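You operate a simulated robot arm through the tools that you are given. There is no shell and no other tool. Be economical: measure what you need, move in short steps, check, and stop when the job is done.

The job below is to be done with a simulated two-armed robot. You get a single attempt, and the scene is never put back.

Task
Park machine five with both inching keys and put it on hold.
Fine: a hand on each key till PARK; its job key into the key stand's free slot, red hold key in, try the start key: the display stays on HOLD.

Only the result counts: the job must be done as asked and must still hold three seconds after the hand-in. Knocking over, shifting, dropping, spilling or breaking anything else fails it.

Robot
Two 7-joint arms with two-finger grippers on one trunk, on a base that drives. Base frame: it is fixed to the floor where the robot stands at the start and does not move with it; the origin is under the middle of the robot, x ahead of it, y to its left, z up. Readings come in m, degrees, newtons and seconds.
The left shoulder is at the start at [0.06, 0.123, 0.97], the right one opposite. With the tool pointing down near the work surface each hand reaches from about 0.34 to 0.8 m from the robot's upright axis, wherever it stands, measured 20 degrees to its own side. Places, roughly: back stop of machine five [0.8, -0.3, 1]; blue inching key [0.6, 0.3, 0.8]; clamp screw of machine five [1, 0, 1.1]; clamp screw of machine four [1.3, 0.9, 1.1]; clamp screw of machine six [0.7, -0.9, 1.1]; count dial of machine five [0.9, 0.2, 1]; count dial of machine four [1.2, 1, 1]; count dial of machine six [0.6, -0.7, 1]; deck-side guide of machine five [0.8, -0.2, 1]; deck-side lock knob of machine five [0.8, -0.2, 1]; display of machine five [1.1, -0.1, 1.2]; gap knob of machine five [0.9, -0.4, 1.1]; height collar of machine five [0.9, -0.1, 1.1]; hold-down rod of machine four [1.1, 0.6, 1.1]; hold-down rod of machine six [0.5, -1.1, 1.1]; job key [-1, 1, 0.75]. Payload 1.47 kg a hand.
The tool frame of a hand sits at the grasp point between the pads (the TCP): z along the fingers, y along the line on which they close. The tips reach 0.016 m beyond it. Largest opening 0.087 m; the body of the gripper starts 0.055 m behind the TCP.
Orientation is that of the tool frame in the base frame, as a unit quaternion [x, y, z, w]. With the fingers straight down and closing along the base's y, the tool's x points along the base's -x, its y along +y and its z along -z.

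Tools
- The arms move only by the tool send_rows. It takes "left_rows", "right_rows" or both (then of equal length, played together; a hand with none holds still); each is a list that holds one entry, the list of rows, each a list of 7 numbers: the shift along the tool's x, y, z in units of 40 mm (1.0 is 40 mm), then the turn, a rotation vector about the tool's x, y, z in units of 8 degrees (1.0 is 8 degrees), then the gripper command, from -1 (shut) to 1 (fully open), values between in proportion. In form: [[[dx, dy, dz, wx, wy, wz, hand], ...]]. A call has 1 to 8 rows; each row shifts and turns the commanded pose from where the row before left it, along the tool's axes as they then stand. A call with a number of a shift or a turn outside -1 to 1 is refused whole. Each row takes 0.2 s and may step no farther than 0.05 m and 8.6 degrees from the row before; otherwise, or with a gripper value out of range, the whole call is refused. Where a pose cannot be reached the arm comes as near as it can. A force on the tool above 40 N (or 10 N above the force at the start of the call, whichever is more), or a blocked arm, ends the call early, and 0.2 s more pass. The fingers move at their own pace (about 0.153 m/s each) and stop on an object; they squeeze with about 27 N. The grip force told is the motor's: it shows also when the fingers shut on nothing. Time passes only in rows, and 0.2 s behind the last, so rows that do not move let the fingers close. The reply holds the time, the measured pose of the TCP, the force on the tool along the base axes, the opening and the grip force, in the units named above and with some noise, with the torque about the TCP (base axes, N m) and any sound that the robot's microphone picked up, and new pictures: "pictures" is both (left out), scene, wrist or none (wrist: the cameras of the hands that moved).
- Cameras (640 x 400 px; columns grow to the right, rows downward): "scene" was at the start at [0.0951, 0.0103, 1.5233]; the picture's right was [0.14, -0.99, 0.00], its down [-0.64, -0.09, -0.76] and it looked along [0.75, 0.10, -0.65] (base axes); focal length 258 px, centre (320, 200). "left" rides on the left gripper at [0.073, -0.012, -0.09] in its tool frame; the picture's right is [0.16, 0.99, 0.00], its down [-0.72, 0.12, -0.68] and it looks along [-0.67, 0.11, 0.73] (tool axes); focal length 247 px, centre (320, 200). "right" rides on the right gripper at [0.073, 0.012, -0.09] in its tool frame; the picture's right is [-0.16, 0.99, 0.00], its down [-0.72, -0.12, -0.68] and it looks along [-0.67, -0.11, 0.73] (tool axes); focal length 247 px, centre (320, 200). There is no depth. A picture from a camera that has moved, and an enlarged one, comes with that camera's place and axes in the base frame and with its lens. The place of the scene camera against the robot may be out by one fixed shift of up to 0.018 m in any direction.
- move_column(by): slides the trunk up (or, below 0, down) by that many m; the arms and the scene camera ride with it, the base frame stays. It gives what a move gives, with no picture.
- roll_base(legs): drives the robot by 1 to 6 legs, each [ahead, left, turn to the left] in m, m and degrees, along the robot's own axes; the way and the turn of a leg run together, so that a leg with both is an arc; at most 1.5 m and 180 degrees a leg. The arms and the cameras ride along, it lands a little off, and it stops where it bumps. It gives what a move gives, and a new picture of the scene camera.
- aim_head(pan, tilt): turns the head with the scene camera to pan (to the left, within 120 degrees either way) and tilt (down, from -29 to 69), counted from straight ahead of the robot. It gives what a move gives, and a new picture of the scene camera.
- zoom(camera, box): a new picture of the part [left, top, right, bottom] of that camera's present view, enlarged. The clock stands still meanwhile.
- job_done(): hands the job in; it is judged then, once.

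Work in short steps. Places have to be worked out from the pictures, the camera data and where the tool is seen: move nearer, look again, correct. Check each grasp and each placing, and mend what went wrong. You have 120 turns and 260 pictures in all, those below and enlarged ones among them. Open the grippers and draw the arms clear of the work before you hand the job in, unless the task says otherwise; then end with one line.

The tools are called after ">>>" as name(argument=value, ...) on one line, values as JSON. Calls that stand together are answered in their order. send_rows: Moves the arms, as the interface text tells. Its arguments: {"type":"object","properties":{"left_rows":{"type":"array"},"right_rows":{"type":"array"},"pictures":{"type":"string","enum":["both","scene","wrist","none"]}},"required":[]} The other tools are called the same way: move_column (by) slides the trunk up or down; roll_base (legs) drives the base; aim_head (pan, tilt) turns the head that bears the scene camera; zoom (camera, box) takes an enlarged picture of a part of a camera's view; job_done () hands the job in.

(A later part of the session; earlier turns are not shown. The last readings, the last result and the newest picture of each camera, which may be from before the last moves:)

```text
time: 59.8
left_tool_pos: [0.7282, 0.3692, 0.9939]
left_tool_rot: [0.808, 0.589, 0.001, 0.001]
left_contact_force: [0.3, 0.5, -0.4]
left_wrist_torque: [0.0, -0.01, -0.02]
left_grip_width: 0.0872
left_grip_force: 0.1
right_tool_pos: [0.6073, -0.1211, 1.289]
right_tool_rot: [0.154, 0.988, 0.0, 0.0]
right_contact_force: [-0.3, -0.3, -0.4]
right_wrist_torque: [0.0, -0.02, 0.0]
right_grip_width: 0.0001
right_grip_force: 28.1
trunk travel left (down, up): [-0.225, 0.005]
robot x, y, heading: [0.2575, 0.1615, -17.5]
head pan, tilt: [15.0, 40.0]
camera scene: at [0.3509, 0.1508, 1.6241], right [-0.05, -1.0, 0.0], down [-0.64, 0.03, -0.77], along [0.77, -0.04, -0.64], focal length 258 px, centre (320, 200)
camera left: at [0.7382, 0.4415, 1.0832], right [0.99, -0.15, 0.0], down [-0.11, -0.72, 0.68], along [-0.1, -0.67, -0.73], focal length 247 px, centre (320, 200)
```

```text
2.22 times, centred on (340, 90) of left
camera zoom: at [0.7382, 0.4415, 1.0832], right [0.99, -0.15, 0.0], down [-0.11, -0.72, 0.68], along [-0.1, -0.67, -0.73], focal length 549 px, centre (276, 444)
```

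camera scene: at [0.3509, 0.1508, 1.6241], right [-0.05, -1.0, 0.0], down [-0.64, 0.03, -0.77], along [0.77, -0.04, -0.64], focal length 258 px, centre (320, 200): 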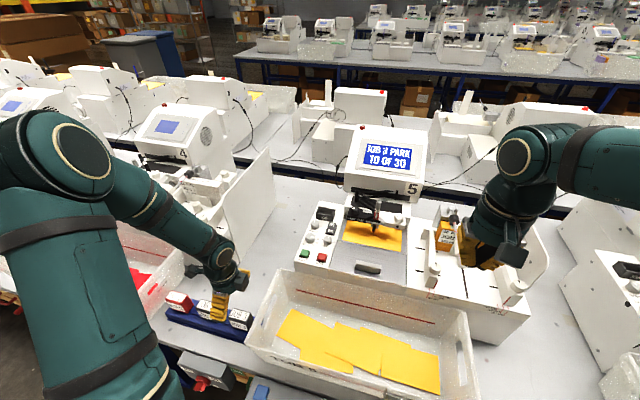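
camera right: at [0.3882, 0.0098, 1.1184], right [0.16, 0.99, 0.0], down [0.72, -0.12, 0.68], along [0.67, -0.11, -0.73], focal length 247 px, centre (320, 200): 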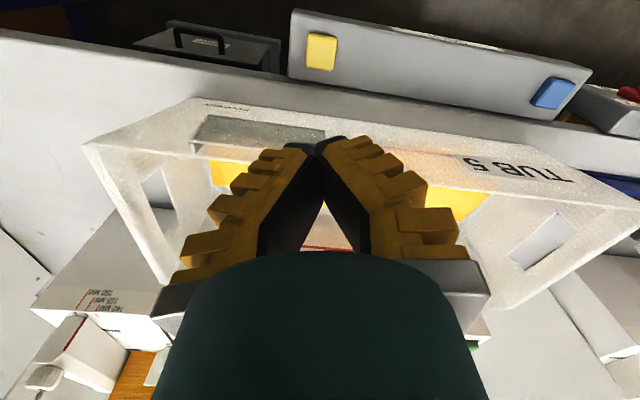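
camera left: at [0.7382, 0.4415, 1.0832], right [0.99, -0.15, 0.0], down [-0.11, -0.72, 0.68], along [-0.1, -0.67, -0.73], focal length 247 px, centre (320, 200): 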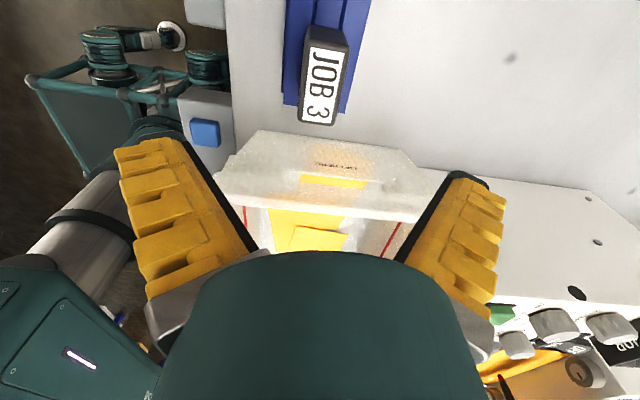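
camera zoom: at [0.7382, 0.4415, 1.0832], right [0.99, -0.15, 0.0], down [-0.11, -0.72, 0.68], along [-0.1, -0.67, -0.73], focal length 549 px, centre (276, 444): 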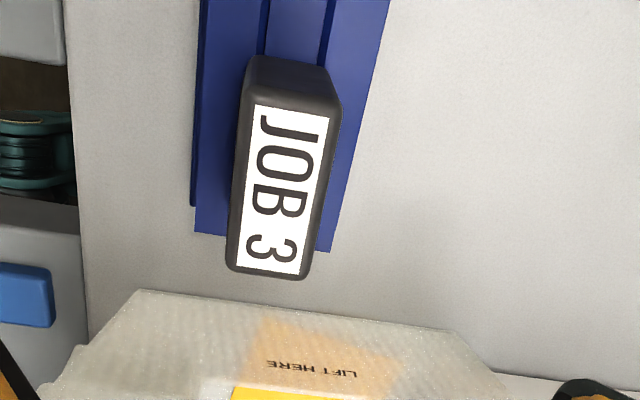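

JOB 3 is seated in the free slot, level with JOB 2. Next the red HOLD key, two pitches further left; I move there, higher, to look.

>>> send_rows(left_rows=[[[0.94, 0, -0.4, 0, 0, 0, 1], [0.94, 0, -0.4, 0, 0, 0, 1], [0.94, 0, -0.4, 0, 0, 0, 1], [0.94, 0, -0.4, 0, 0, 0, 1]]])

>>> zoom(camera="left", box=[220, 0, 460, 180])

>>> zoom(camera="scene", box=[130, 260, 270, 350])

```text
time: 60.8
left_tool_pos: [0.7719, 0.5095, 1.059]
left_tool_rot: [0.809, 0.588, 0.001, 0.001]
left_contact_force: [-0.4, 0.3, -0.4]
left_wrist_torque: [-0.02, 0.04, 0.01]
left_grip_width: 0.0871
left_grip_force: 0.1
right_tool_pos: [0.6082, -0.1221, 1.2879]
right_tool_rot: [0.152, 0.988, 0.0, 0.0]
right_contact_force: [0.0, -0.6, 0.0]
right_wrist_torque: [-0.02, -0.01, -0.03]
right_grip_width: 0.0
right_grip_force: 28.0
trunk travel left (down, up): [-0.225, 0.005]
robot x, y, heading: [0.2548, 0.1562, -17.5]
head pan, tilt: [15.0, 40.0]
camera scene: at [0.3519, 0.1515, 1.624], right [-0.05, -1.0, 0.0], down [-0.64, 0.03, -0.77], along [0.77, -0.04, -0.64], focal length 258 px, centre (320, 200)
camera left: at [0.7838, 0.5831, 1.1476], right [0.99, -0.15, 0.0], down [-0.11, -0.72, 0.68], along [-0.1, -0.67, -0.73], focal length 247 px, centre (320, 200)
```

scene: 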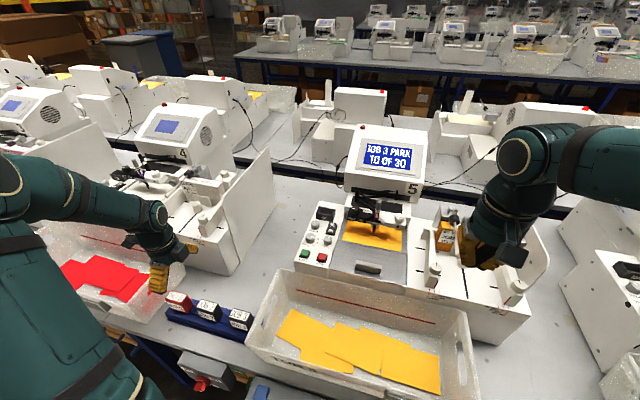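
left: 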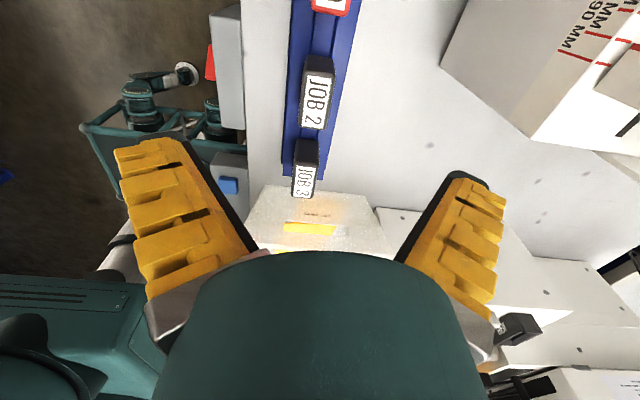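

```text
2.22 times, centred on (340, 90) of left
camera zoom: at [0.7838, 0.5831, 1.1476], right [0.99, -0.15, 0.0], down [-0.11, -0.72, 0.68], along [-0.1, -0.67, -0.73], focal length 549 px, centre (276, 444)
```

zoom: 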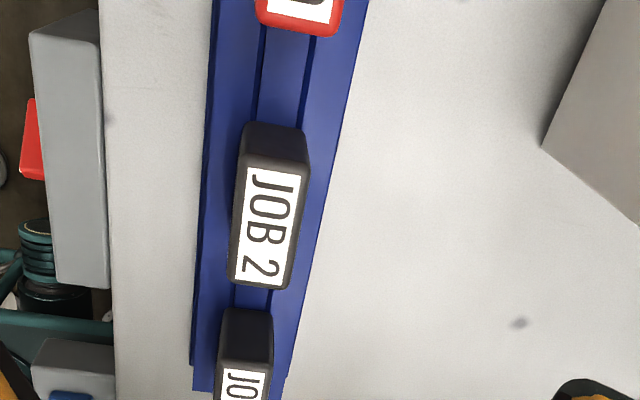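

```text
4.44 times, centred on (200, 305) of scene
camera zoom: at [0.3519, 0.1515, 1.624], right [-0.05, -1.0, 0.0], down [-0.64, 0.03, -0.77], along [0.77, -0.04, -0.64], focal length 1148 px, centre (853, -267)
```

zoom: 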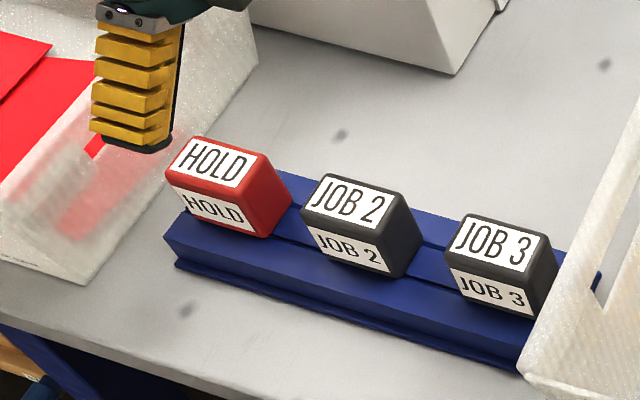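

All three keys line up. I move the open hand over HOLD (s≈0.785) and descend to just above it, watching tub 4's rim.

>>> send_rows(left_rows=[[[0.82, 0, 0, 0, 0, 0, 1], [0.82, 0, 0, 0, 0, 0, 1], [0, 0, 0.8, 0, 0, 0, 1], [0, 0, 0.8, 0, 0, 0, 1], [0, 0, 0.8, 0, 0, 0, 1], [0, 0, 0.6, 0, 0, 0, 1]]])

>>> zoom(camera="scene", box=[130, 260, 230, 335])

```text
time: 62.2
left_tool_pos: [0.7951, 0.5751, 0.9379]
left_tool_rot: [0.808, 0.589, 0.0, 0.002]
left_contact_force: [-1.1, 1.2, -0.5]
left_wrist_torque: [-0.01, -0.03, 0.02]
left_grip_width: 0.0869
left_grip_force: 0.0
right_tool_pos: [0.6082, -0.122, 1.2875]
right_tool_rot: [0.153, 0.988, -0.001, 0.001]
right_contact_force: [0.1, 0.3, 0.2]
right_wrist_torque: [0.01, 0.02, -0.02]
right_grip_width: 0.0001
right_grip_force: 28.0
trunk travel left (down, up): [-0.225, 0.005]
robot x, y, heading: [0.2541, 0.1581, -17.8]
head pan, tilt: [15.0, 40.0]
camera scene: at [0.3523, 0.1513, 1.624], right [-0.05, -1.0, 0.0], down [-0.64, 0.03, -0.77], along [0.77, -0.04, -0.64], focal length 258 px, centre (320, 200)
camera left: at [0.8058, 0.6466, 1.0266], right [0.99, -0.15, 0.0], down [-0.11, -0.72, 0.68], along [-0.1, -0.67, -0.73], focal length 247 px, centre (320, 200)
```

scene: 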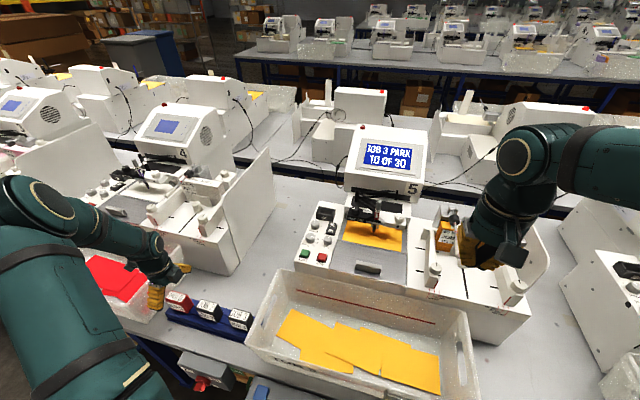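
left: 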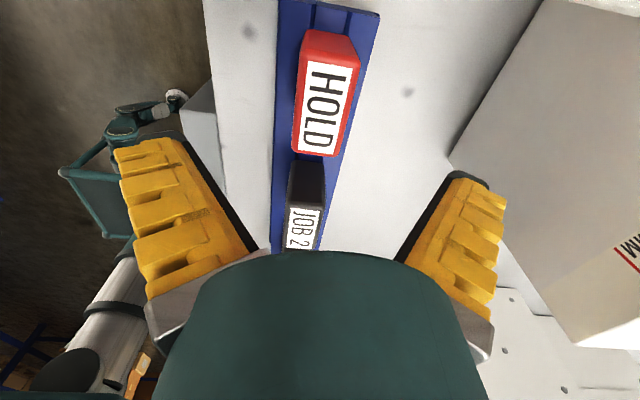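

```text
5.33 times, centred on (180, 298) of scene
camera zoom: at [0.3523, 0.1513, 1.624], right [-0.05, -1.0, 0.0], down [-0.64, 0.03, -0.77], along [0.77, -0.04, -0.64], focal length 1378 px, centre (1067, -320)
```

zoom: 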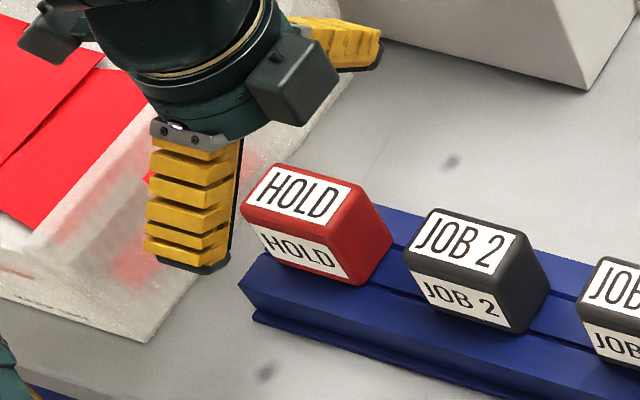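

In this view the camera side would come close to tub 4's rim. Gripping along the bench (yaw 0) avoids both tubs, so I rise and turn the hand back by 90°.

>>> send_rows(left_rows=[[[0, 0, -0.8, 0, 0, 0, 1], [0, 0, -0.8, 0, 0, -0.9, 1], [0, 0, -0.8, 0, 0, -1, 1], [0, 0, -0.8, 0, 0, -1, 1], [0, 0, -0.8, 0, 0, -1, 1], [0, 0, 0, 0, 0, -1, 1], [0, 0, 0, 0, 0, -1, 1], [0, 0, 0, 0, 0, -1, 1]]], pictures="none")

>>> send_rows(left_rows=[[[0.4, 0, 0, 0, 0, -0.9, 1], [0.4, 0, 0, 0, 0, -0.9, 1], [0.4, 0, 0, 0, 0, -0.9, 1], [0.4, 0, 0, 0, 0, -0.9, 1], [0.4, 0, 0, 0, 0, -0.7, 1]]], pictures="none")

>>> aim_head(pan=0, tilt=69)

```text
time: 64.0
left_tool_pos: [0.7941, 0.5733, 1.0978]
left_tool_rot: [0.442, 0.897, 0.0, 0.002]
left_contact_force: [-0.2, -0.3, -0.1]
left_wrist_torque: [-0.03, -0.01, -0.01]
left_grip_width: 0.0872
left_grip_force: 0.0
right_tool_pos: [0.6071, -0.1216, 1.287]
right_tool_rot: [0.154, 0.988, 0.0, 0.001]
right_contact_force: [-0.6, 0.5, 0.2]
right_wrist_torque: [0.0, 0.0, 0.06]
right_grip_width: 0.0
right_grip_force: 28.3
trunk travel left (down, up): [-0.225, 0.005]
robot x, y, heading: [0.2577, 0.1594, -17.6]
head pan, tilt: [15.0, 40.0]
```

```text
time: 65.2
left_tool_pos: [0.7303, 0.6216, 1.099]
left_tool_rot: [0.157, 0.988, 0.0, 0.004]
left_contact_force: [-0.7, 0.3, 0.5]
left_wrist_torque: [0.01, 0.03, 0.01]
left_grip_width: 0.0868
left_grip_force: 0.1
right_tool_pos: [0.6085, -0.1232, 1.2887]
right_tool_rot: [0.153, 0.988, 0.0, 0.0]
right_contact_force: [1.0, -0.1, 0.1]
right_wrist_torque: [0.01, -0.03, 0.0]
right_grip_width: 0.0001
right_grip_force: 27.4
trunk travel left (down, up): [-0.225, 0.005]
robot x, y, heading: [0.2572, 0.1599, -18.1]
head pan, tilt: [15.0, 40.0]
```

```text
time: 66.1
left_tool_pos: [0.7306, 0.6236, 1.0999]
left_tool_rot: [0.16, 0.987, -0.001, 0.002]
left_contact_force: [-0.4, 0.1, -0.8]
left_wrist_torque: [-0.02, 0.0, -0.01]
left_grip_width: 0.087
left_grip_force: 0.0
right_tool_pos: [0.6077, -0.1219, 1.288]
right_tool_rot: [0.155, 0.988, 0.0, 0.0]
right_contact_force: [0.3, 0.5, -0.4]
right_wrist_torque: [-0.01, -0.03, 0.01]
right_grip_width: 0.0
right_grip_force: 28.1
trunk travel left (down, up): [-0.225, 0.005]
robot x, y, heading: [0.2555, 0.1588, -17.6]
head pan, tilt: [0.0, 68.8]
camera scene: at [0.3202, 0.1379, 1.588], right [-0.3, -0.95, 0.0], down [-0.89, 0.28, -0.36], along [0.35, -0.11, -0.93], focal length 258 px, centre (320, 200)
```

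scene: 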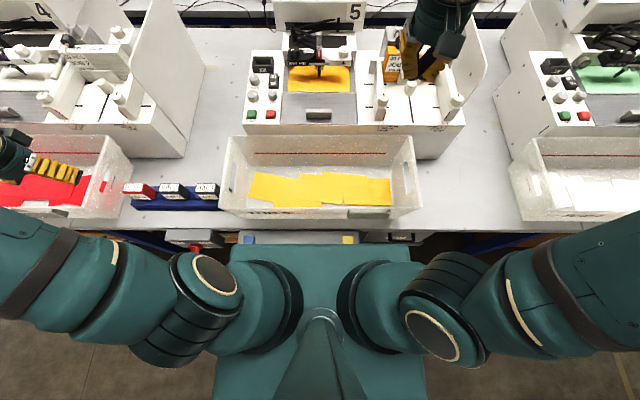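

The torso block is what I see (it rides with the trunk), so I won't drive closer; instead I'll grip HOLD along the bench with the hand pitched ~24°, which adds reach at the machine. First a look at HOLD from here.

>>> zoom(camera="left", box=[160, 50, 480, 250])

>>> aim_head(pan=20, tilt=42)

```text
2.00 times, centred on (320, 150) of left
camera zoom: at [0.6575, 0.634, 1.1884], right [0.16, 0.99, 0.0], down [0.72, -0.12, 0.68], along [0.67, -0.11, -0.73], focal length 494 px, centre (320, 300)
```

zoom: 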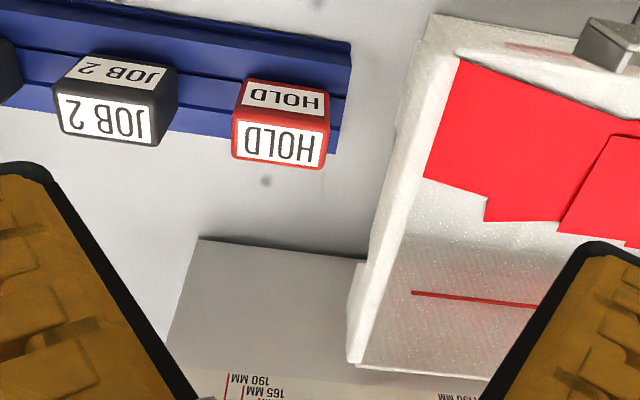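

```text
time: 67.0
left_tool_pos: [0.7298, 0.6217, 1.0989]
left_tool_rot: [0.16, 0.987, -0.001, 0.002]
left_contact_force: [0.8, 0.7, 0.2]
left_wrist_torque: [0.03, 0.0, 0.02]
left_grip_width: 0.0869
left_grip_force: 0.0
right_tool_pos: [0.6078, -0.1229, 1.2887]
right_tool_rot: [0.154, 0.988, 0.0, 0.0]
right_contact_force: [-0.1, 0.3, 0.4]
right_wrist_torque: [-0.02, -0.02, -0.01]
right_grip_width: 0.0
right_grip_force: 28.6
trunk travel left (down, up): [-0.225, 0.005]
robot x, y, heading: [0.2595, 0.1614, -17.9]
head pan, tilt: [20.0, 42.0]
camera scene: at [0.3506, 0.1582, 1.621], right [0.04, -1.0, 0.0], down [-0.67, -0.03, -0.74], along [0.74, 0.03, -0.67], focal length 258 px, centre (320, 200)
```

scene: 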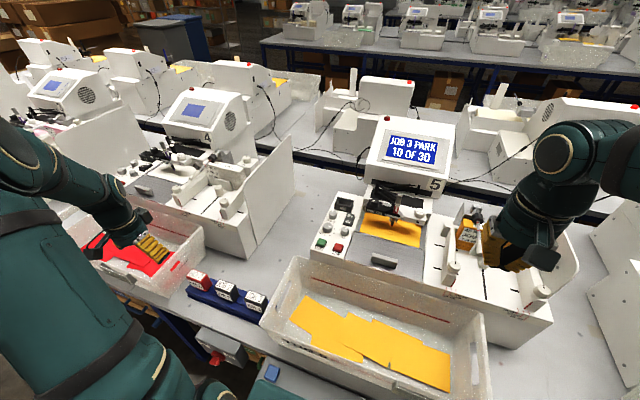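

HOLD is at (n≈0.585, s≈0.798), tub 4's rim 4 cm from it. I move over it at z≈1.0 and pitch the fingers outward 24°.

>>> send_rows(left_rows=[[[-0.65, -0.12, 0.6, 0, 0, 0, 0.75], [-0.65, -0.12, 0.6, 0, 0, 0, 0.75], [-0.65, -0.12, 0.6, 0, 0, 0, 0.75], [0, 0, 0, 0, -1, -0.09, 0.75], [0, 0, 0, 0, -1, 0, 0.75], [0, 0, 0, 0, -1, 0, 0.75]]])

>>> zoom(camera="left", box=[200, 0, 440, 150])

```text
time: 68.4
left_tool_pos: [0.8006, 0.584, 1.0264]
left_tool_rot: [0.148, 0.966, -0.033, 0.208]
left_contact_force: [-0.4, 0.3, 0.5]
left_wrist_torque: [0.0, 0.01, -0.03]
left_grip_width: 0.0783
left_grip_force: 2.1
right_tool_pos: [0.6066, -0.1209, 1.2883]
right_tool_rot: [0.154, 0.988, 0.0, 0.001]
right_contact_force: [-0.6, 0.9, -0.8]
right_wrist_torque: [-0.02, -0.04, -0.02]
right_grip_width: 0.0
right_grip_force: 28.7
trunk travel left (down, up): [-0.225, 0.005]
robot x, y, heading: [0.2564, 0.1586, -17.8]
head pan, tilt: [20.0, 42.0]
camera scene: at [0.3491, 0.1595, 1.6212], right [0.04, -1.0, 0.0], down [-0.67, -0.03, -0.74], along [0.74, 0.03, -0.67], focal length 258 px, centre (320, 200)
camera left: at [0.6973, 0.6043, 1.0783], right [0.16, 0.98, -0.07], down [0.4, 0.0, 0.92], along [0.9, -0.17, -0.39], focal length 247 px, centre (320, 200)
```

scene: 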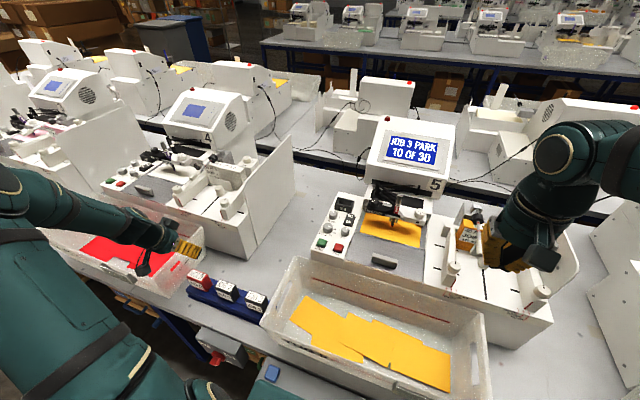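
left: 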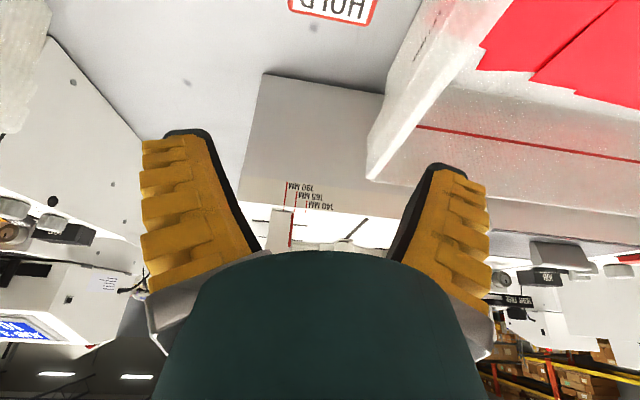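

```text
2.67 times, centred on (320, 75) of left
camera zoom: at [0.6973, 0.6043, 1.0783], right [0.16, 0.98, -0.07], down [0.4, 0.0, 0.92], along [0.9, -0.17, -0.39], focal length 659 px, centre (320, 533)
```

zoom: 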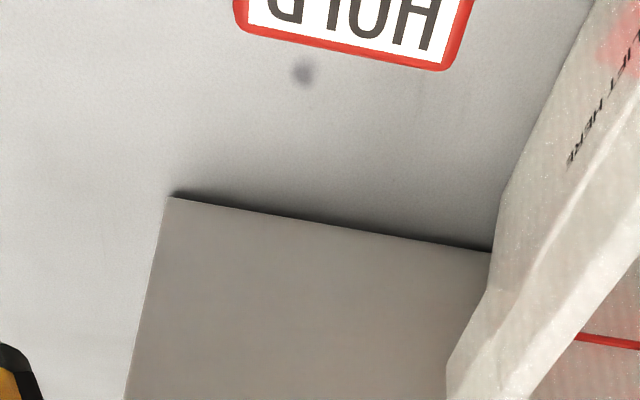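

Position is good (TCP n 0.586, s 0.799). I descend vertically to z≈0.88.

>>> send_rows(left_rows=[[[0.386, 0, 0.853, 0, 0, 0, 0.75], [0.386, 0, 0.853, 0, 0, 0, 0.75], [0.386, 0, 0.853, 0, 0, 0, 0.75], [0.33, 0, 0.73, 0, 0, 0, 0.75]]])

>>> zoom(camera="scene", box=[140, 230, 260, 320])

```text
time: 69.4
left_tool_pos: [0.8004, 0.5829, 0.8804]
left_tool_rot: [0.15, 0.966, -0.033, 0.207]
left_contact_force: [-0.1, 0.6, -0.1]
left_wrist_torque: [0.02, 0.01, 0.02]
left_grip_width: 0.0787
left_grip_force: 1.2
right_tool_pos: [0.61, -0.1235, 1.2876]
right_tool_rot: [0.153, 0.988, 0.0, 0.0]
right_contact_force: [-0.5, -0.2, 0.0]
right_wrist_torque: [-0.01, 0.0, 0.01]
right_grip_width: 0.0
right_grip_force: 28.0
trunk travel left (down, up): [-0.225, 0.005]
robot x, y, heading: [0.2593, 0.1605, -17.6]
head pan, tilt: [20.0, 42.0]
camera scene: at [0.3509, 0.1587, 1.6211], right [0.04, -1.0, 0.0], down [-0.67, -0.03, -0.74], along [0.74, 0.03, -0.67], focal length 258 px, centre (320, 200)
camera left: at [0.6989, 0.6019, 0.9323], right [0.16, 0.98, -0.07], down [0.4, 0.0, 0.92], along [0.9, -0.17, -0.39], focal length 247 px, centre (320, 200)
```

scene: 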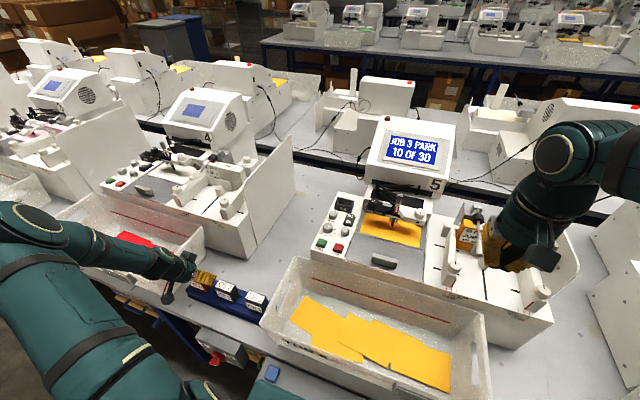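
left: 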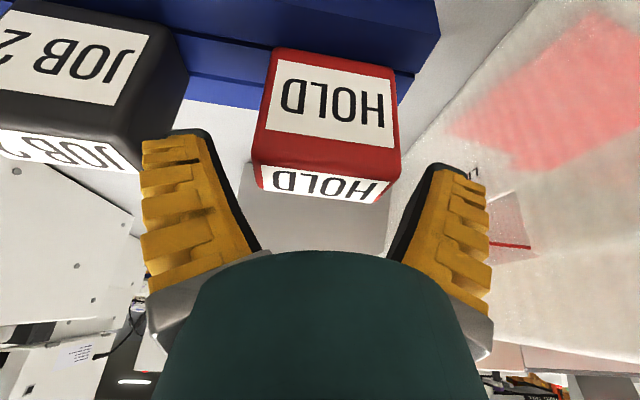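

```text
4.44 times, centred on (200, 275) of scene
camera zoom: at [0.3509, 0.1587, 1.6211], right [0.04, -1.0, 0.0], down [-0.67, -0.03, -0.74], along [0.74, 0.03, -0.67], focal length 1148 px, centre (853, -133)
```

zoom: 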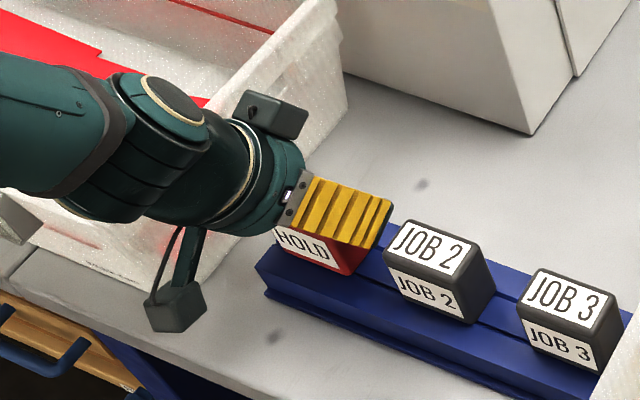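

HOLD is centred between the fingers. I lower another 37 mm and check before closing.

>>> send_rows(left_rows=[[[0.2, 0.04, 0.43, 0, 0, 0, 0.75], [0.18, 0.04, 0.4, 0, 0, 0, 0.75]]], pictures="wrist")

```text
time: 70.0
left_tool_pos: [0.8021, 0.5854, 0.8469]
left_tool_rot: [0.149, 0.966, -0.031, 0.208]
left_contact_force: [0.5, -1.2, 10.5]
left_wrist_torque: [0.18, 0.82, -0.03]
left_grip_width: 0.0762
left_grip_force: 24.3
right_tool_pos: [0.6065, -0.1254, 1.2878]
right_tool_rot: [0.154, 0.988, 0.001, 0.0]
right_contact_force: [-0.3, 0.5, -0.2]
right_wrist_torque: [0.01, -0.02, 0.03]
right_grip_width: 0.0
right_grip_force: 28.0
trunk travel left (down, up): [-0.225, 0.005]
robot x, y, heading: [0.2553, 0.1582, -17.7]
head pan, tilt: [20.0, 42.0]
camera left: at [0.6994, 0.6056, 0.898], right [0.16, 0.98, -0.06], down [0.4, 0.0, 0.92], along [0.9, -0.17, -0.39], focal length 247 px, centre (320, 200)
```

left: 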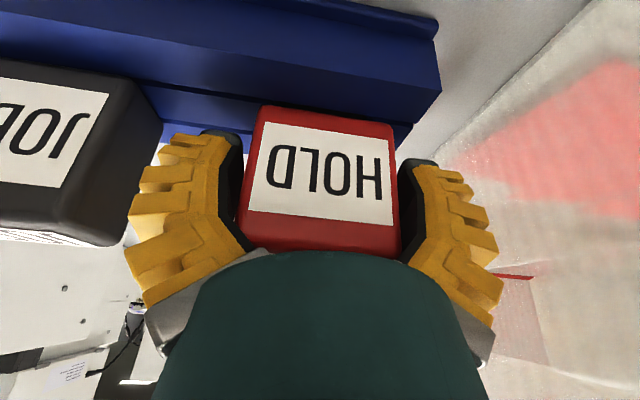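

Fingertips have just touched the stand. I raise 4 mm and close on the key.

>>> send_rows(left_rows=[[[-0.045, 0, -0.09, 0, 0, 0, 0.75], [0, 0, 0, 0, 0, 0, 0.3], [0, 0, 0, 0, 0, 0, -1], [0, 0, 0, 0, 0, 0, -1]]], pictures="wrist")

```text
time: 71.0
left_tool_pos: [0.8014, 0.5857, 0.8494]
left_tool_rot: [0.149, 0.966, -0.033, 0.206]
left_contact_force: [-3.7, -1.4, -0.9]
left_wrist_torque: [-0.05, 0.25, -0.11]
left_grip_width: 0.0727
left_grip_force: 27.2
right_tool_pos: [0.6089, -0.1223, 1.2886]
right_tool_rot: [0.153, 0.988, 0.001, 0.0]
right_contact_force: [-0.5, -1.4, -0.4]
right_wrist_torque: [-0.02, -0.03, 0.02]
right_grip_width: 0.0001
right_grip_force: 28.3
trunk travel left (down, up): [-0.225, 0.005]
robot x, y, heading: [0.2561, 0.1596, -17.5]
head pan, tilt: [20.0, 42.0]
camera left: at [0.6993, 0.6062, 0.9009], right [0.16, 0.98, -0.07], down [0.4, 0.0, 0.92], along [0.9, -0.17, -0.39], focal length 247 px, centre (320, 200)
```

left: 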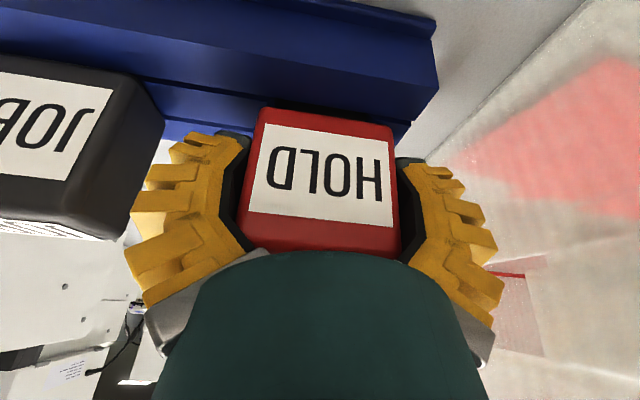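

Grip holds at 72.7 mm. I test-lift 2.5 cm.

>>> send_rows(left_rows=[[[-0.1, 0, -0.22, 0, 0, 0, -1], [-0.15, 0, -0.34, 0, 0, 0, -1], [0, 0, 0, 0, 0, 0, -1]]], pictures="wrist")

>>> zoom(camera="scene", box=[160, 240, 280, 330])

```text
time: 71.8
left_tool_pos: [0.802, 0.5874, 0.8745]
left_tool_rot: [0.148, 0.966, -0.033, 0.207]
left_contact_force: [0.3, -0.4, -1.0]
left_wrist_torque: [-0.01, -0.03, 0.02]
left_grip_width: 0.0721
left_grip_force: 27.2
right_tool_pos: [0.6085, -0.1224, 1.2873]
right_tool_rot: [0.154, 0.988, 0.0, 0.0]
right_contact_force: [-0.4, 0.7, -0.2]
right_wrist_torque: [0.0, 0.0, -0.01]
right_grip_width: 0.0002
right_grip_force: 27.7
trunk travel left (down, up): [-0.225, 0.005]
robot x, y, heading: [0.2556, 0.1602, -17.8]
head pan, tilt: [20.0, 42.0]
camera left: at [0.7003, 0.6074, 0.9259], right [0.16, 0.98, -0.07], down [0.4, 0.0, 0.92], along [0.9, -0.17, -0.39], focal length 247 px, centre (320, 200)
```

left: 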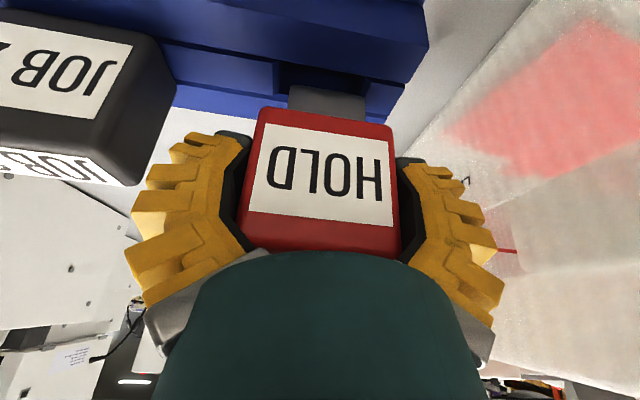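

```text
4.44 times, centred on (220, 285) of scene
camera zoom: at [0.3508, 0.1584, 1.6211], right [0.04, -1.0, 0.0], down [-0.67, -0.03, -0.74], along [0.74, 0.03, -0.67], focal length 1148 px, centre (764, -178)
```

zoom: 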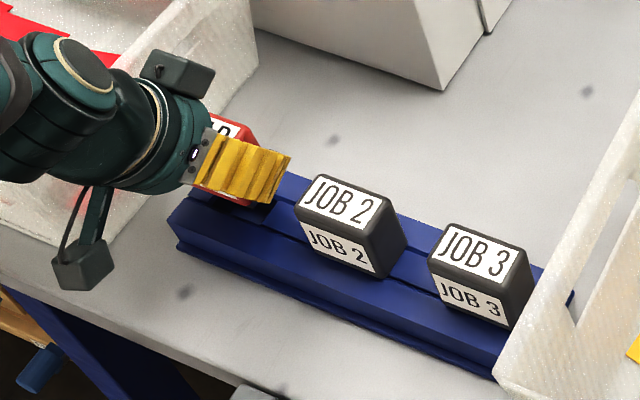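

HOLD is out, with its grey stem visible from the wrist camera. I raise it, carry it right along the bench, then in toward the machine.

>>> send_rows(left_rows=[[[-0.39, 0, -0.87, 0, 0, 0, -1], [-0.39, 0, -0.87, 0, 0, 0, -1], [-0.39, 0, -0.87, 0, 0, 0, -1], [-0.39, 0, -0.87, 0, 0, 0, -1], [-0.39, 0, -0.87, 0, 0, 0, -1], [-0.39, 0, -0.87, 0, 0, 0, -1]]], pictures="none")

>>> send_rows(left_rows=[[[0, -0.93, 0, 0, 0, 0, -1], [0, -0.93, 0, 0, 0, 0, -1], [0, -0.93, 0, 0, 0, 0, -1], [0, -0.93, 0, 0, 0, 0, -1], [0, -0.93, 0, 0, 0, 0, -1], [0, -0.93, 0, 0, 0, 0, -1], [0, -0.93, 0, 0, 0, 0, -1], [0, -0.93, 0, 0, 0, 0, -1]]], pictures="scene")

```text
time: 73.2
left_tool_pos: [0.8005, 0.586, 1.1039]
left_tool_rot: [0.149, 0.966, -0.033, 0.207]
left_contact_force: [0.2, -0.2, 0.3]
left_wrist_torque: [0.01, 0.01, 0.02]
left_grip_width: 0.0719
left_grip_force: 26.7
right_tool_pos: [0.6073, -0.1233, 1.2883]
right_tool_rot: [0.154, 0.988, 0.0, 0.001]
right_contact_force: [0.3, -1.1, -0.2]
right_wrist_torque: [0.04, -0.03, 0.01]
right_grip_width: 0.0
right_grip_force: 28.4
trunk travel left (down, up): [-0.225, 0.005]
robot x, y, heading: [0.2559, 0.1586, -17.8]
head pan, tilt: [20.0, 42.0]
```

```text
time: 75.0
left_tool_pos: [0.7107, 0.299, 1.1027]
left_tool_rot: [0.15, 0.967, -0.031, 0.205]
left_contact_force: [0.3, -1.5, 0.7]
left_wrist_torque: [0.06, 0.02, 0.03]
left_grip_width: 0.0712
left_grip_force: 26.5
right_tool_pos: [0.6064, -0.1275, 1.2875]
right_tool_rot: [0.155, 0.988, 0.002, 0.0]
right_contact_force: [-0.4, -0.9, 0.4]
right_wrist_torque: [0.03, 0.0, -0.02]
right_grip_width: 0.0
right_grip_force: 27.4
trunk travel left (down, up): [-0.225, 0.005]
robot x, y, heading: [0.2573, 0.1541, -17.6]
head pan, tilt: [20.0, 42.0]
camera scene: at [0.3508, 0.1529, 1.6211], right [0.04, -1.0, 0.0], down [-0.67, -0.02, -0.74], along [0.74, 0.03, -0.67], focal length 258 px, centre (320, 200)
```

scene: 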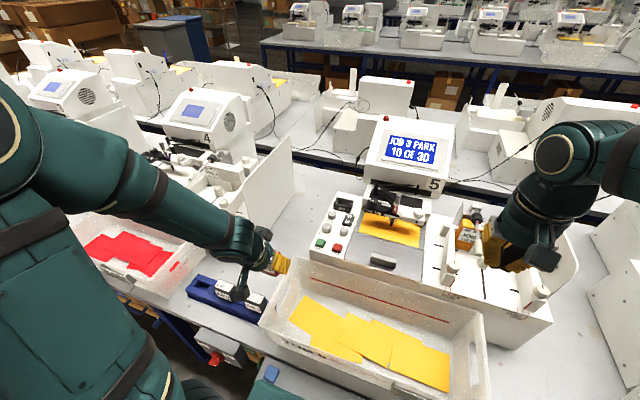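

Now in toward the socket: to n≈0.855, s≈0.425 at z≈1.10.

>>> send_rows(left_rows=[[[-0.765, -0.235, 0.347, 0, 0, 0, -1], [-0.765, -0.235, 0.347, 0, 0, 0, -1], [-0.765, -0.235, 0.347, 0, 0, 0, -1], [-0.765, -0.235, 0.347, 0, 0, 0, -1], [-0.765, -0.235, 0.347, 0, 0, 0, -1], [-0.765, -0.235, 0.347, 0, 0, 0, -1], [-0.765, -0.235, 0.347, 0, 0, 0, -1], [-0.765, -0.235, 0.347, 0, 0, 0, -1]]])

>>> zoom(camera="left", box=[200, 0, 440, 150])

>>> zoom(camera="scene", box=[290, 150, 450, 270])

```text
time: 76.8
left_tool_pos: [0.9482, 0.1513, 1.1014]
left_tool_rot: [0.149, 0.966, -0.032, 0.207]
left_contact_force: [-0.3, 0.3, 0.0]
left_wrist_torque: [0.01, 0.04, -0.02]
left_grip_width: 0.0715
left_grip_force: 27.2
right_tool_pos: [0.6096, -0.1223, 1.2875]
right_tool_rot: [0.154, 0.988, 0.0, -0.001]
right_contact_force: [0.9, -0.1, -0.3]
right_wrist_torque: [-0.01, 0.02, -0.03]
right_grip_width: 0.0001
right_grip_force: 27.8
trunk travel left (down, up): [-0.225, 0.005]
robot x, y, heading: [0.2538, 0.1599, -17.3]
head pan, tilt: [20.0, 42.0]
camera scene: at [0.3519, 0.1574, 1.621], right [0.04, -1.0, 0.0], down [-0.67, -0.03, -0.74], along [0.74, 0.03, -0.67], focal length 258 px, centre (320, 200)
camera left: at [0.8458, 0.1696, 1.1533], right [0.16, 0.98, -0.07], down [0.4, 0.0, 0.92], along [0.9, -0.17, -0.39], focal length 247 px, centre (320, 200)
```

scene: 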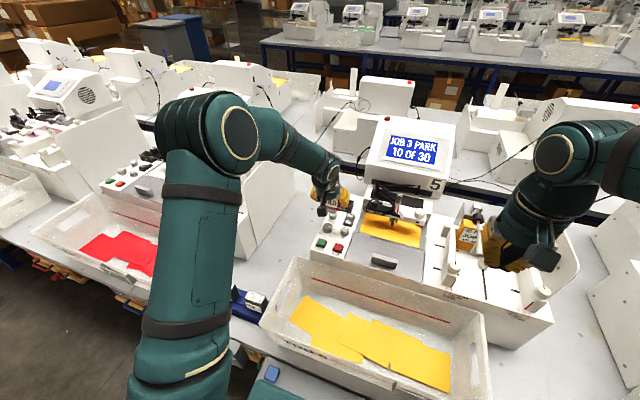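
left: 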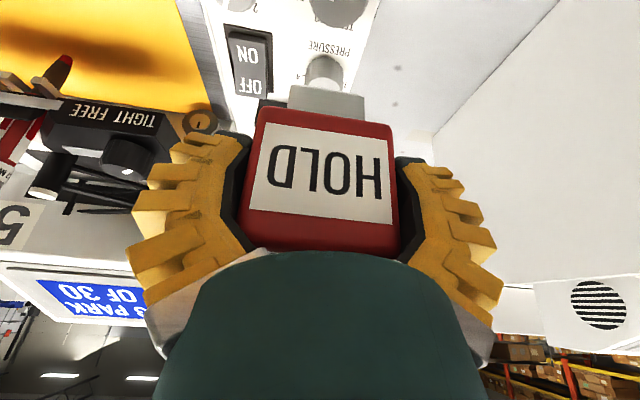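

```text
2.67 times, centred on (320, 75) of left
camera zoom: at [0.8458, 0.1696, 1.1533], right [0.16, 0.98, -0.07], down [0.4, 0.0, 0.92], along [0.9, -0.17, -0.39], focal length 659 px, centre (320, 533)
```

zoom: 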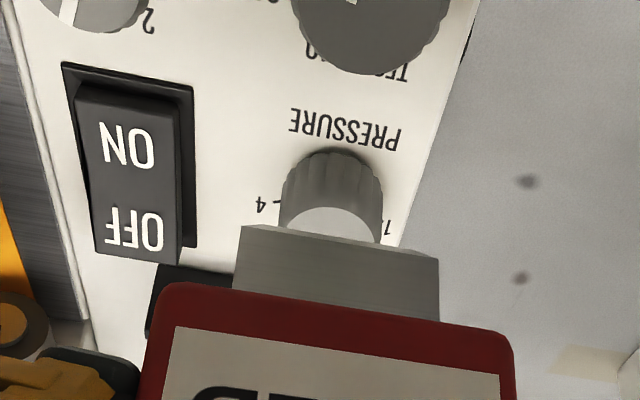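

```text
3.33 times, centred on (370, 210) of scene
camera zoom: at [0.3519, 0.1574, 1.621], right [0.04, -1.0, 0.0], down [-0.67, -0.03, -0.74], along [0.74, 0.03, -0.67], focal length 861 px, centre (153, 167)
```

zoom: 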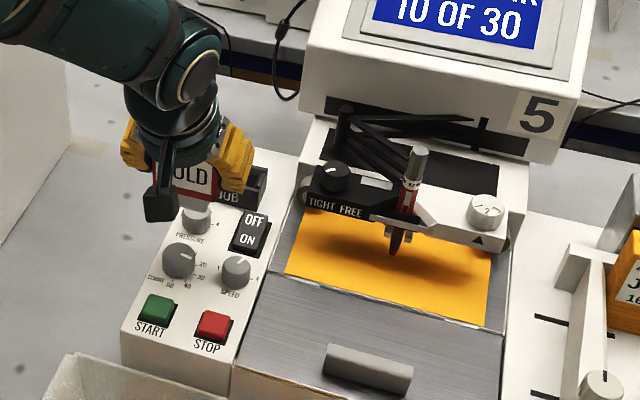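

The socket's left-front corner is visible; its centre should be s≈0.412–0.416. I move over it, hovering at z≈1.10 so both stem and socket opening can be seen.

>>> send_rows(left_rows=[[[-0.7, -0.14, 0.31, 0, 0, 0, -1], [-0.7, -0.14, 0.31, 0, 0, 0, -1], [-0.7, -0.14, 0.31, 0, 0, 0, -1]]], pictures="wrist")

>>> zoom(camera="left", box=[240, 20, 400, 130])

>>> zoom(camera="scene", box=[300, 160, 400, 240])

```text
time: 77.6
left_tool_pos: [1.0305, 0.1067, 1.1032]
left_tool_rot: [0.148, 0.966, -0.032, 0.208]
left_contact_force: [-0.3, -0.5, -1.0]
left_wrist_torque: [0.03, 0.01, -0.04]
left_grip_width: 0.0711
left_grip_force: 27.0
right_tool_pos: [0.6088, -0.1233, 1.2881]
right_tool_rot: [0.154, 0.988, 0.0, -0.001]
right_contact_force: [0.2, -0.1, -0.9]
right_wrist_torque: [0.01, 0.03, 0.03]
right_grip_width: 0.0
right_grip_force: 27.7
trunk travel left (down, up): [-0.225, 0.005]
robot x, y, heading: [0.254, 0.1597, -17.8]
head pan, tilt: [20.0, 42.0]
camera left: at [0.9281, 0.1262, 1.1543], right [0.16, 0.98, -0.07], down [0.4, 0.0, 0.92], along [0.9, -0.17, -0.39], focal length 247 px, centre (320, 200)
```

left: 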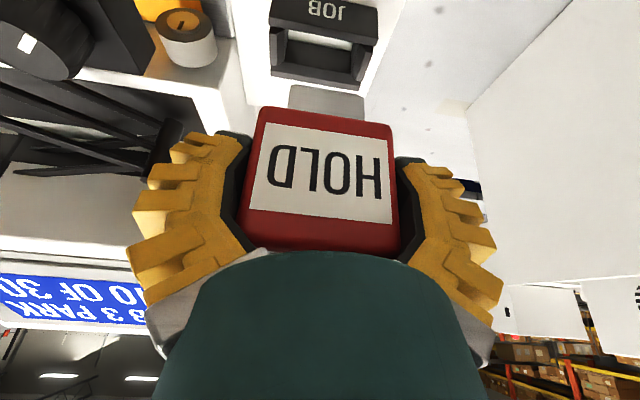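

```text
3.64 times, centred on (320, 75) of left
camera zoom: at [0.9281, 0.1262, 1.1543], right [0.16, 0.98, -0.07], down [0.4, 0.0, 0.92], along [0.9, -0.17, -0.39], focal length 898 px, centre (320, 654)
```

zoom: 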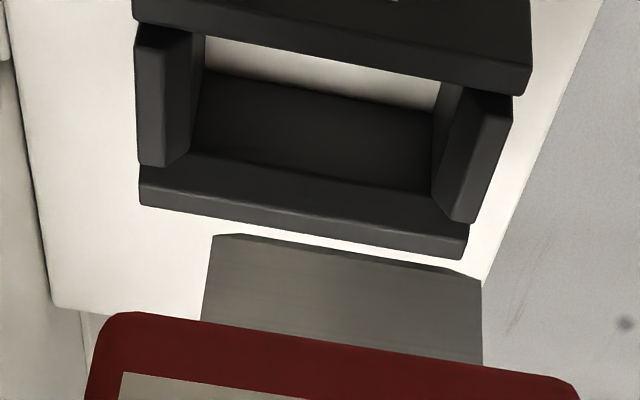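

```text
5.00 times, centred on (350, 200) of scene
camera zoom: at [0.3518, 0.1575, 1.621], right [0.04, -1.0, 0.0], down [-0.67, -0.03, -0.74], along [0.74, 0.03, -0.67], focal length 1292 px, centre (170, 200)
```

zoom: 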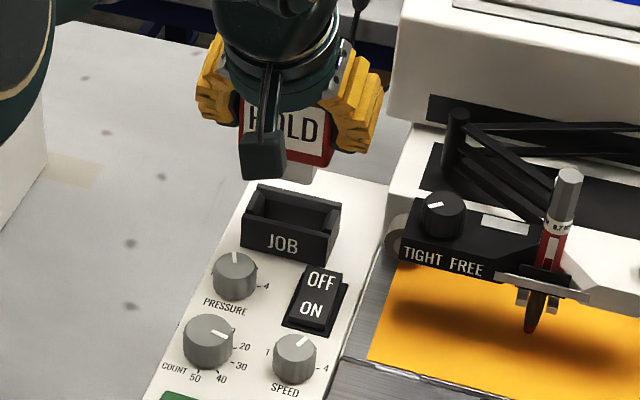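

Excellent view: socket opening centre s≈0.407, stem 1.5 mm right of hand centre. I shift to s 0.4085, n 0.962 and lower until the stem is about 1 cm above the rim.

>>> send_rows(left_rows=[[[0.02, -0.07, 0.42, 0, 0, 0, -1], [0.02, -0.065, 0.41, 0, 0, 0, -1], [0, 0, 0, 0, 0, 0, -1]]], pictures="wrist")

>>> zoom(camera="left", box=[240, 20, 400, 130])

>>> zoom(camera="scene", box=[310, 165, 390, 230])

```text
time: 78.4
left_tool_pos: [1.0374, 0.0987, 1.0721]
left_tool_rot: [0.149, 0.966, -0.033, 0.207]
left_contact_force: [-0.1, -0.9, -0.9]
left_wrist_torque: [-0.04, 0.01, 0.03]
left_grip_width: 0.0715
left_grip_force: 26.7
right_tool_pos: [0.6078, -0.1222, 1.2884]
right_tool_rot: [0.153, 0.988, 0.0, 0.0]
right_contact_force: [-0.5, 0.4, 0.8]
right_wrist_torque: [-0.02, 0.04, -0.01]
right_grip_width: 0.0
right_grip_force: 28.5
trunk travel left (down, up): [-0.225, 0.005]
robot x, y, heading: [0.2559, 0.1566, -17.6]
head pan, tilt: [20.0, 42.0]
camera left: at [0.9366, 0.1181, 1.1241], right [0.16, 0.98, -0.07], down [0.4, 0.0, 0.92], along [0.9, -0.17, -0.39], focal length 247 px, centre (320, 200)
```

left: 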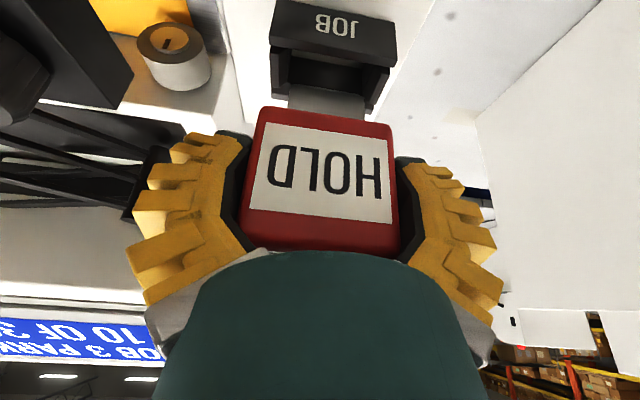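

```text
3.64 times, centred on (320, 75) of left
camera zoom: at [0.9366, 0.1181, 1.1241], right [0.16, 0.98, -0.07], down [0.4, 0.0, 0.92], along [0.9, -0.17, -0.39], focal length 898 px, centre (320, 654)
```

zoom: 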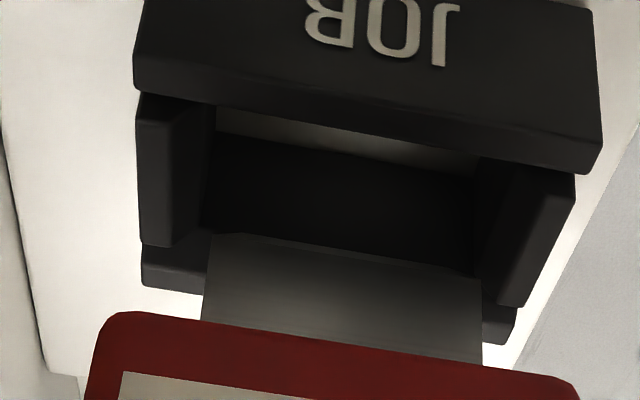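

```text
6.15 times, centred on (350, 198) of scene
camera zoom: at [0.3503, 0.1584, 1.6211], right [0.04, -1.0, 0.0], down [-0.67, -0.03, -0.74], along [0.74, 0.03, -0.67], focal length 1590 px, centre (135, 215)
```

zoom: 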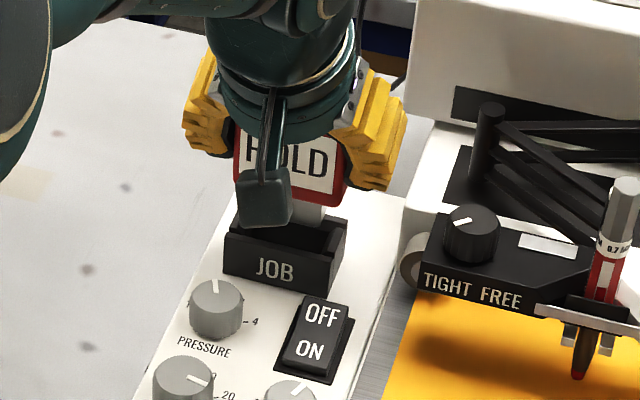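

Alignment looks good; I nudge 1 mm right, 2 mm in, and lower 2 cm to bring the stem to the rim.

>>> send_rows(left_rows=[[[0.08, -0.03, 0.25, 0, 0, 0, -1], [0.08, 0, 0.25, 0, 0, 0, -1], [0, 0, 0, 0, 0, 0, -1]]], pictures="wrist")

>>> zoom(camera="left", box=[240, 20, 400, 130])

```text
time: 79.2
left_tool_pos: [1.0391, 0.0967, 1.0482]
left_tool_rot: [0.149, 0.967, -0.032, 0.203]
left_contact_force: [-13.0, 3.7, 1.2]
left_wrist_torque: [0.22, 0.63, -0.06]
left_grip_width: 0.0721
left_grip_force: 26.8
right_tool_pos: [0.609, -0.1223, 1.2871]
right_tool_rot: [0.154, 0.988, 0.001, -0.001]
right_contact_force: [0.7, 0.0, -1.3]
right_wrist_torque: [-0.01, 0.05, 0.01]
right_grip_width: 0.0
right_grip_force: 28.7
trunk travel left (down, up): [-0.225, 0.005]
robot x, y, heading: [0.2559, 0.1601, -17.6]
head pan, tilt: [20.0, 42.0]
camera left: at [0.9369, 0.1162, 1.101], right [0.16, 0.98, -0.06], down [0.41, -0.01, 0.91], along [0.9, -0.17, -0.4], focal length 247 px, centre (320, 200)
```

left: 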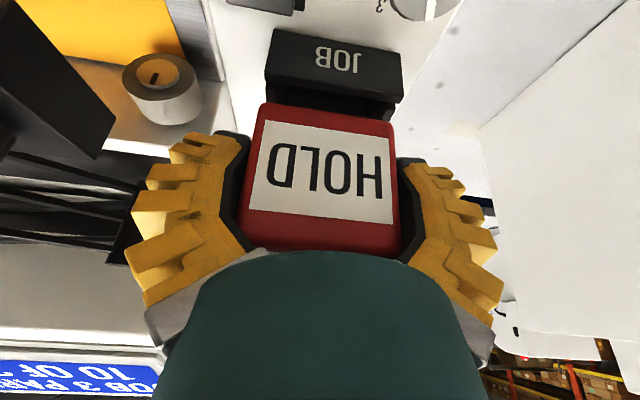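

```text
3.64 times, centred on (320, 75) of left
camera zoom: at [0.9369, 0.1162, 1.101], right [0.16, 0.98, -0.06], down [0.41, -0.01, 0.91], along [0.9, -0.17, -0.4], focal length 898 px, centre (320, 654)
```

zoom: 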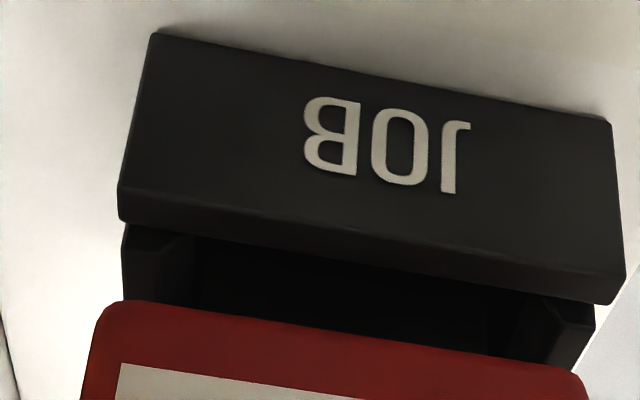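

The stem is entering but presses the back wall (force −x). I back off 5 mm toward me and re-read.

>>> send_rows(left_rows=[[[0.114, 0, -0.05, 0, 0, 0, -1], [0, 0, 0, 0, 0, 0, -1]]], pictures="none")

>>> zoom(camera="left", box=[240, 20, 400, 130])

```text
time: 79.8
left_tool_pos: [1.0354, 0.0981, 1.0528]
left_tool_rot: [0.15, 0.966, -0.034, 0.209]
left_contact_force: [0.0, -0.5, -0.7]
left_wrist_torque: [0.01, -0.03, 0.01]
left_grip_width: 0.0719
left_grip_force: 26.6
right_tool_pos: [0.6087, -0.1224, 1.2881]
right_tool_rot: [0.154, 0.988, 0.0, 0.0]
right_contact_force: [-0.1, -0.1, 0.3]
right_wrist_torque: [-0.01, 0.01, -0.01]
right_grip_width: 0.0
right_grip_force: 27.5
trunk travel left (down, up): [-0.225, 0.005]
robot x, y, heading: [0.2595, 0.1603, -17.7]
head pan, tilt: [20.0, 42.0]
```

```text
3.64 times, centred on (320, 75) of left
camera zoom: at [0.9332, 0.1175, 1.104], right [0.16, 0.98, -0.07], down [0.4, 0.0, 0.92], along [0.9, -0.17, -0.39], focal length 898 px, centre (320, 654)
```

zoom: 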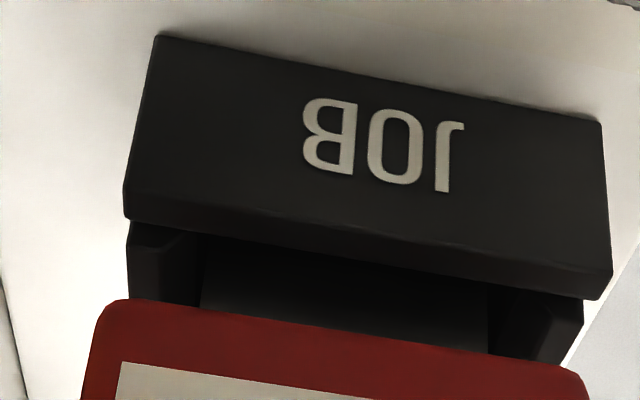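

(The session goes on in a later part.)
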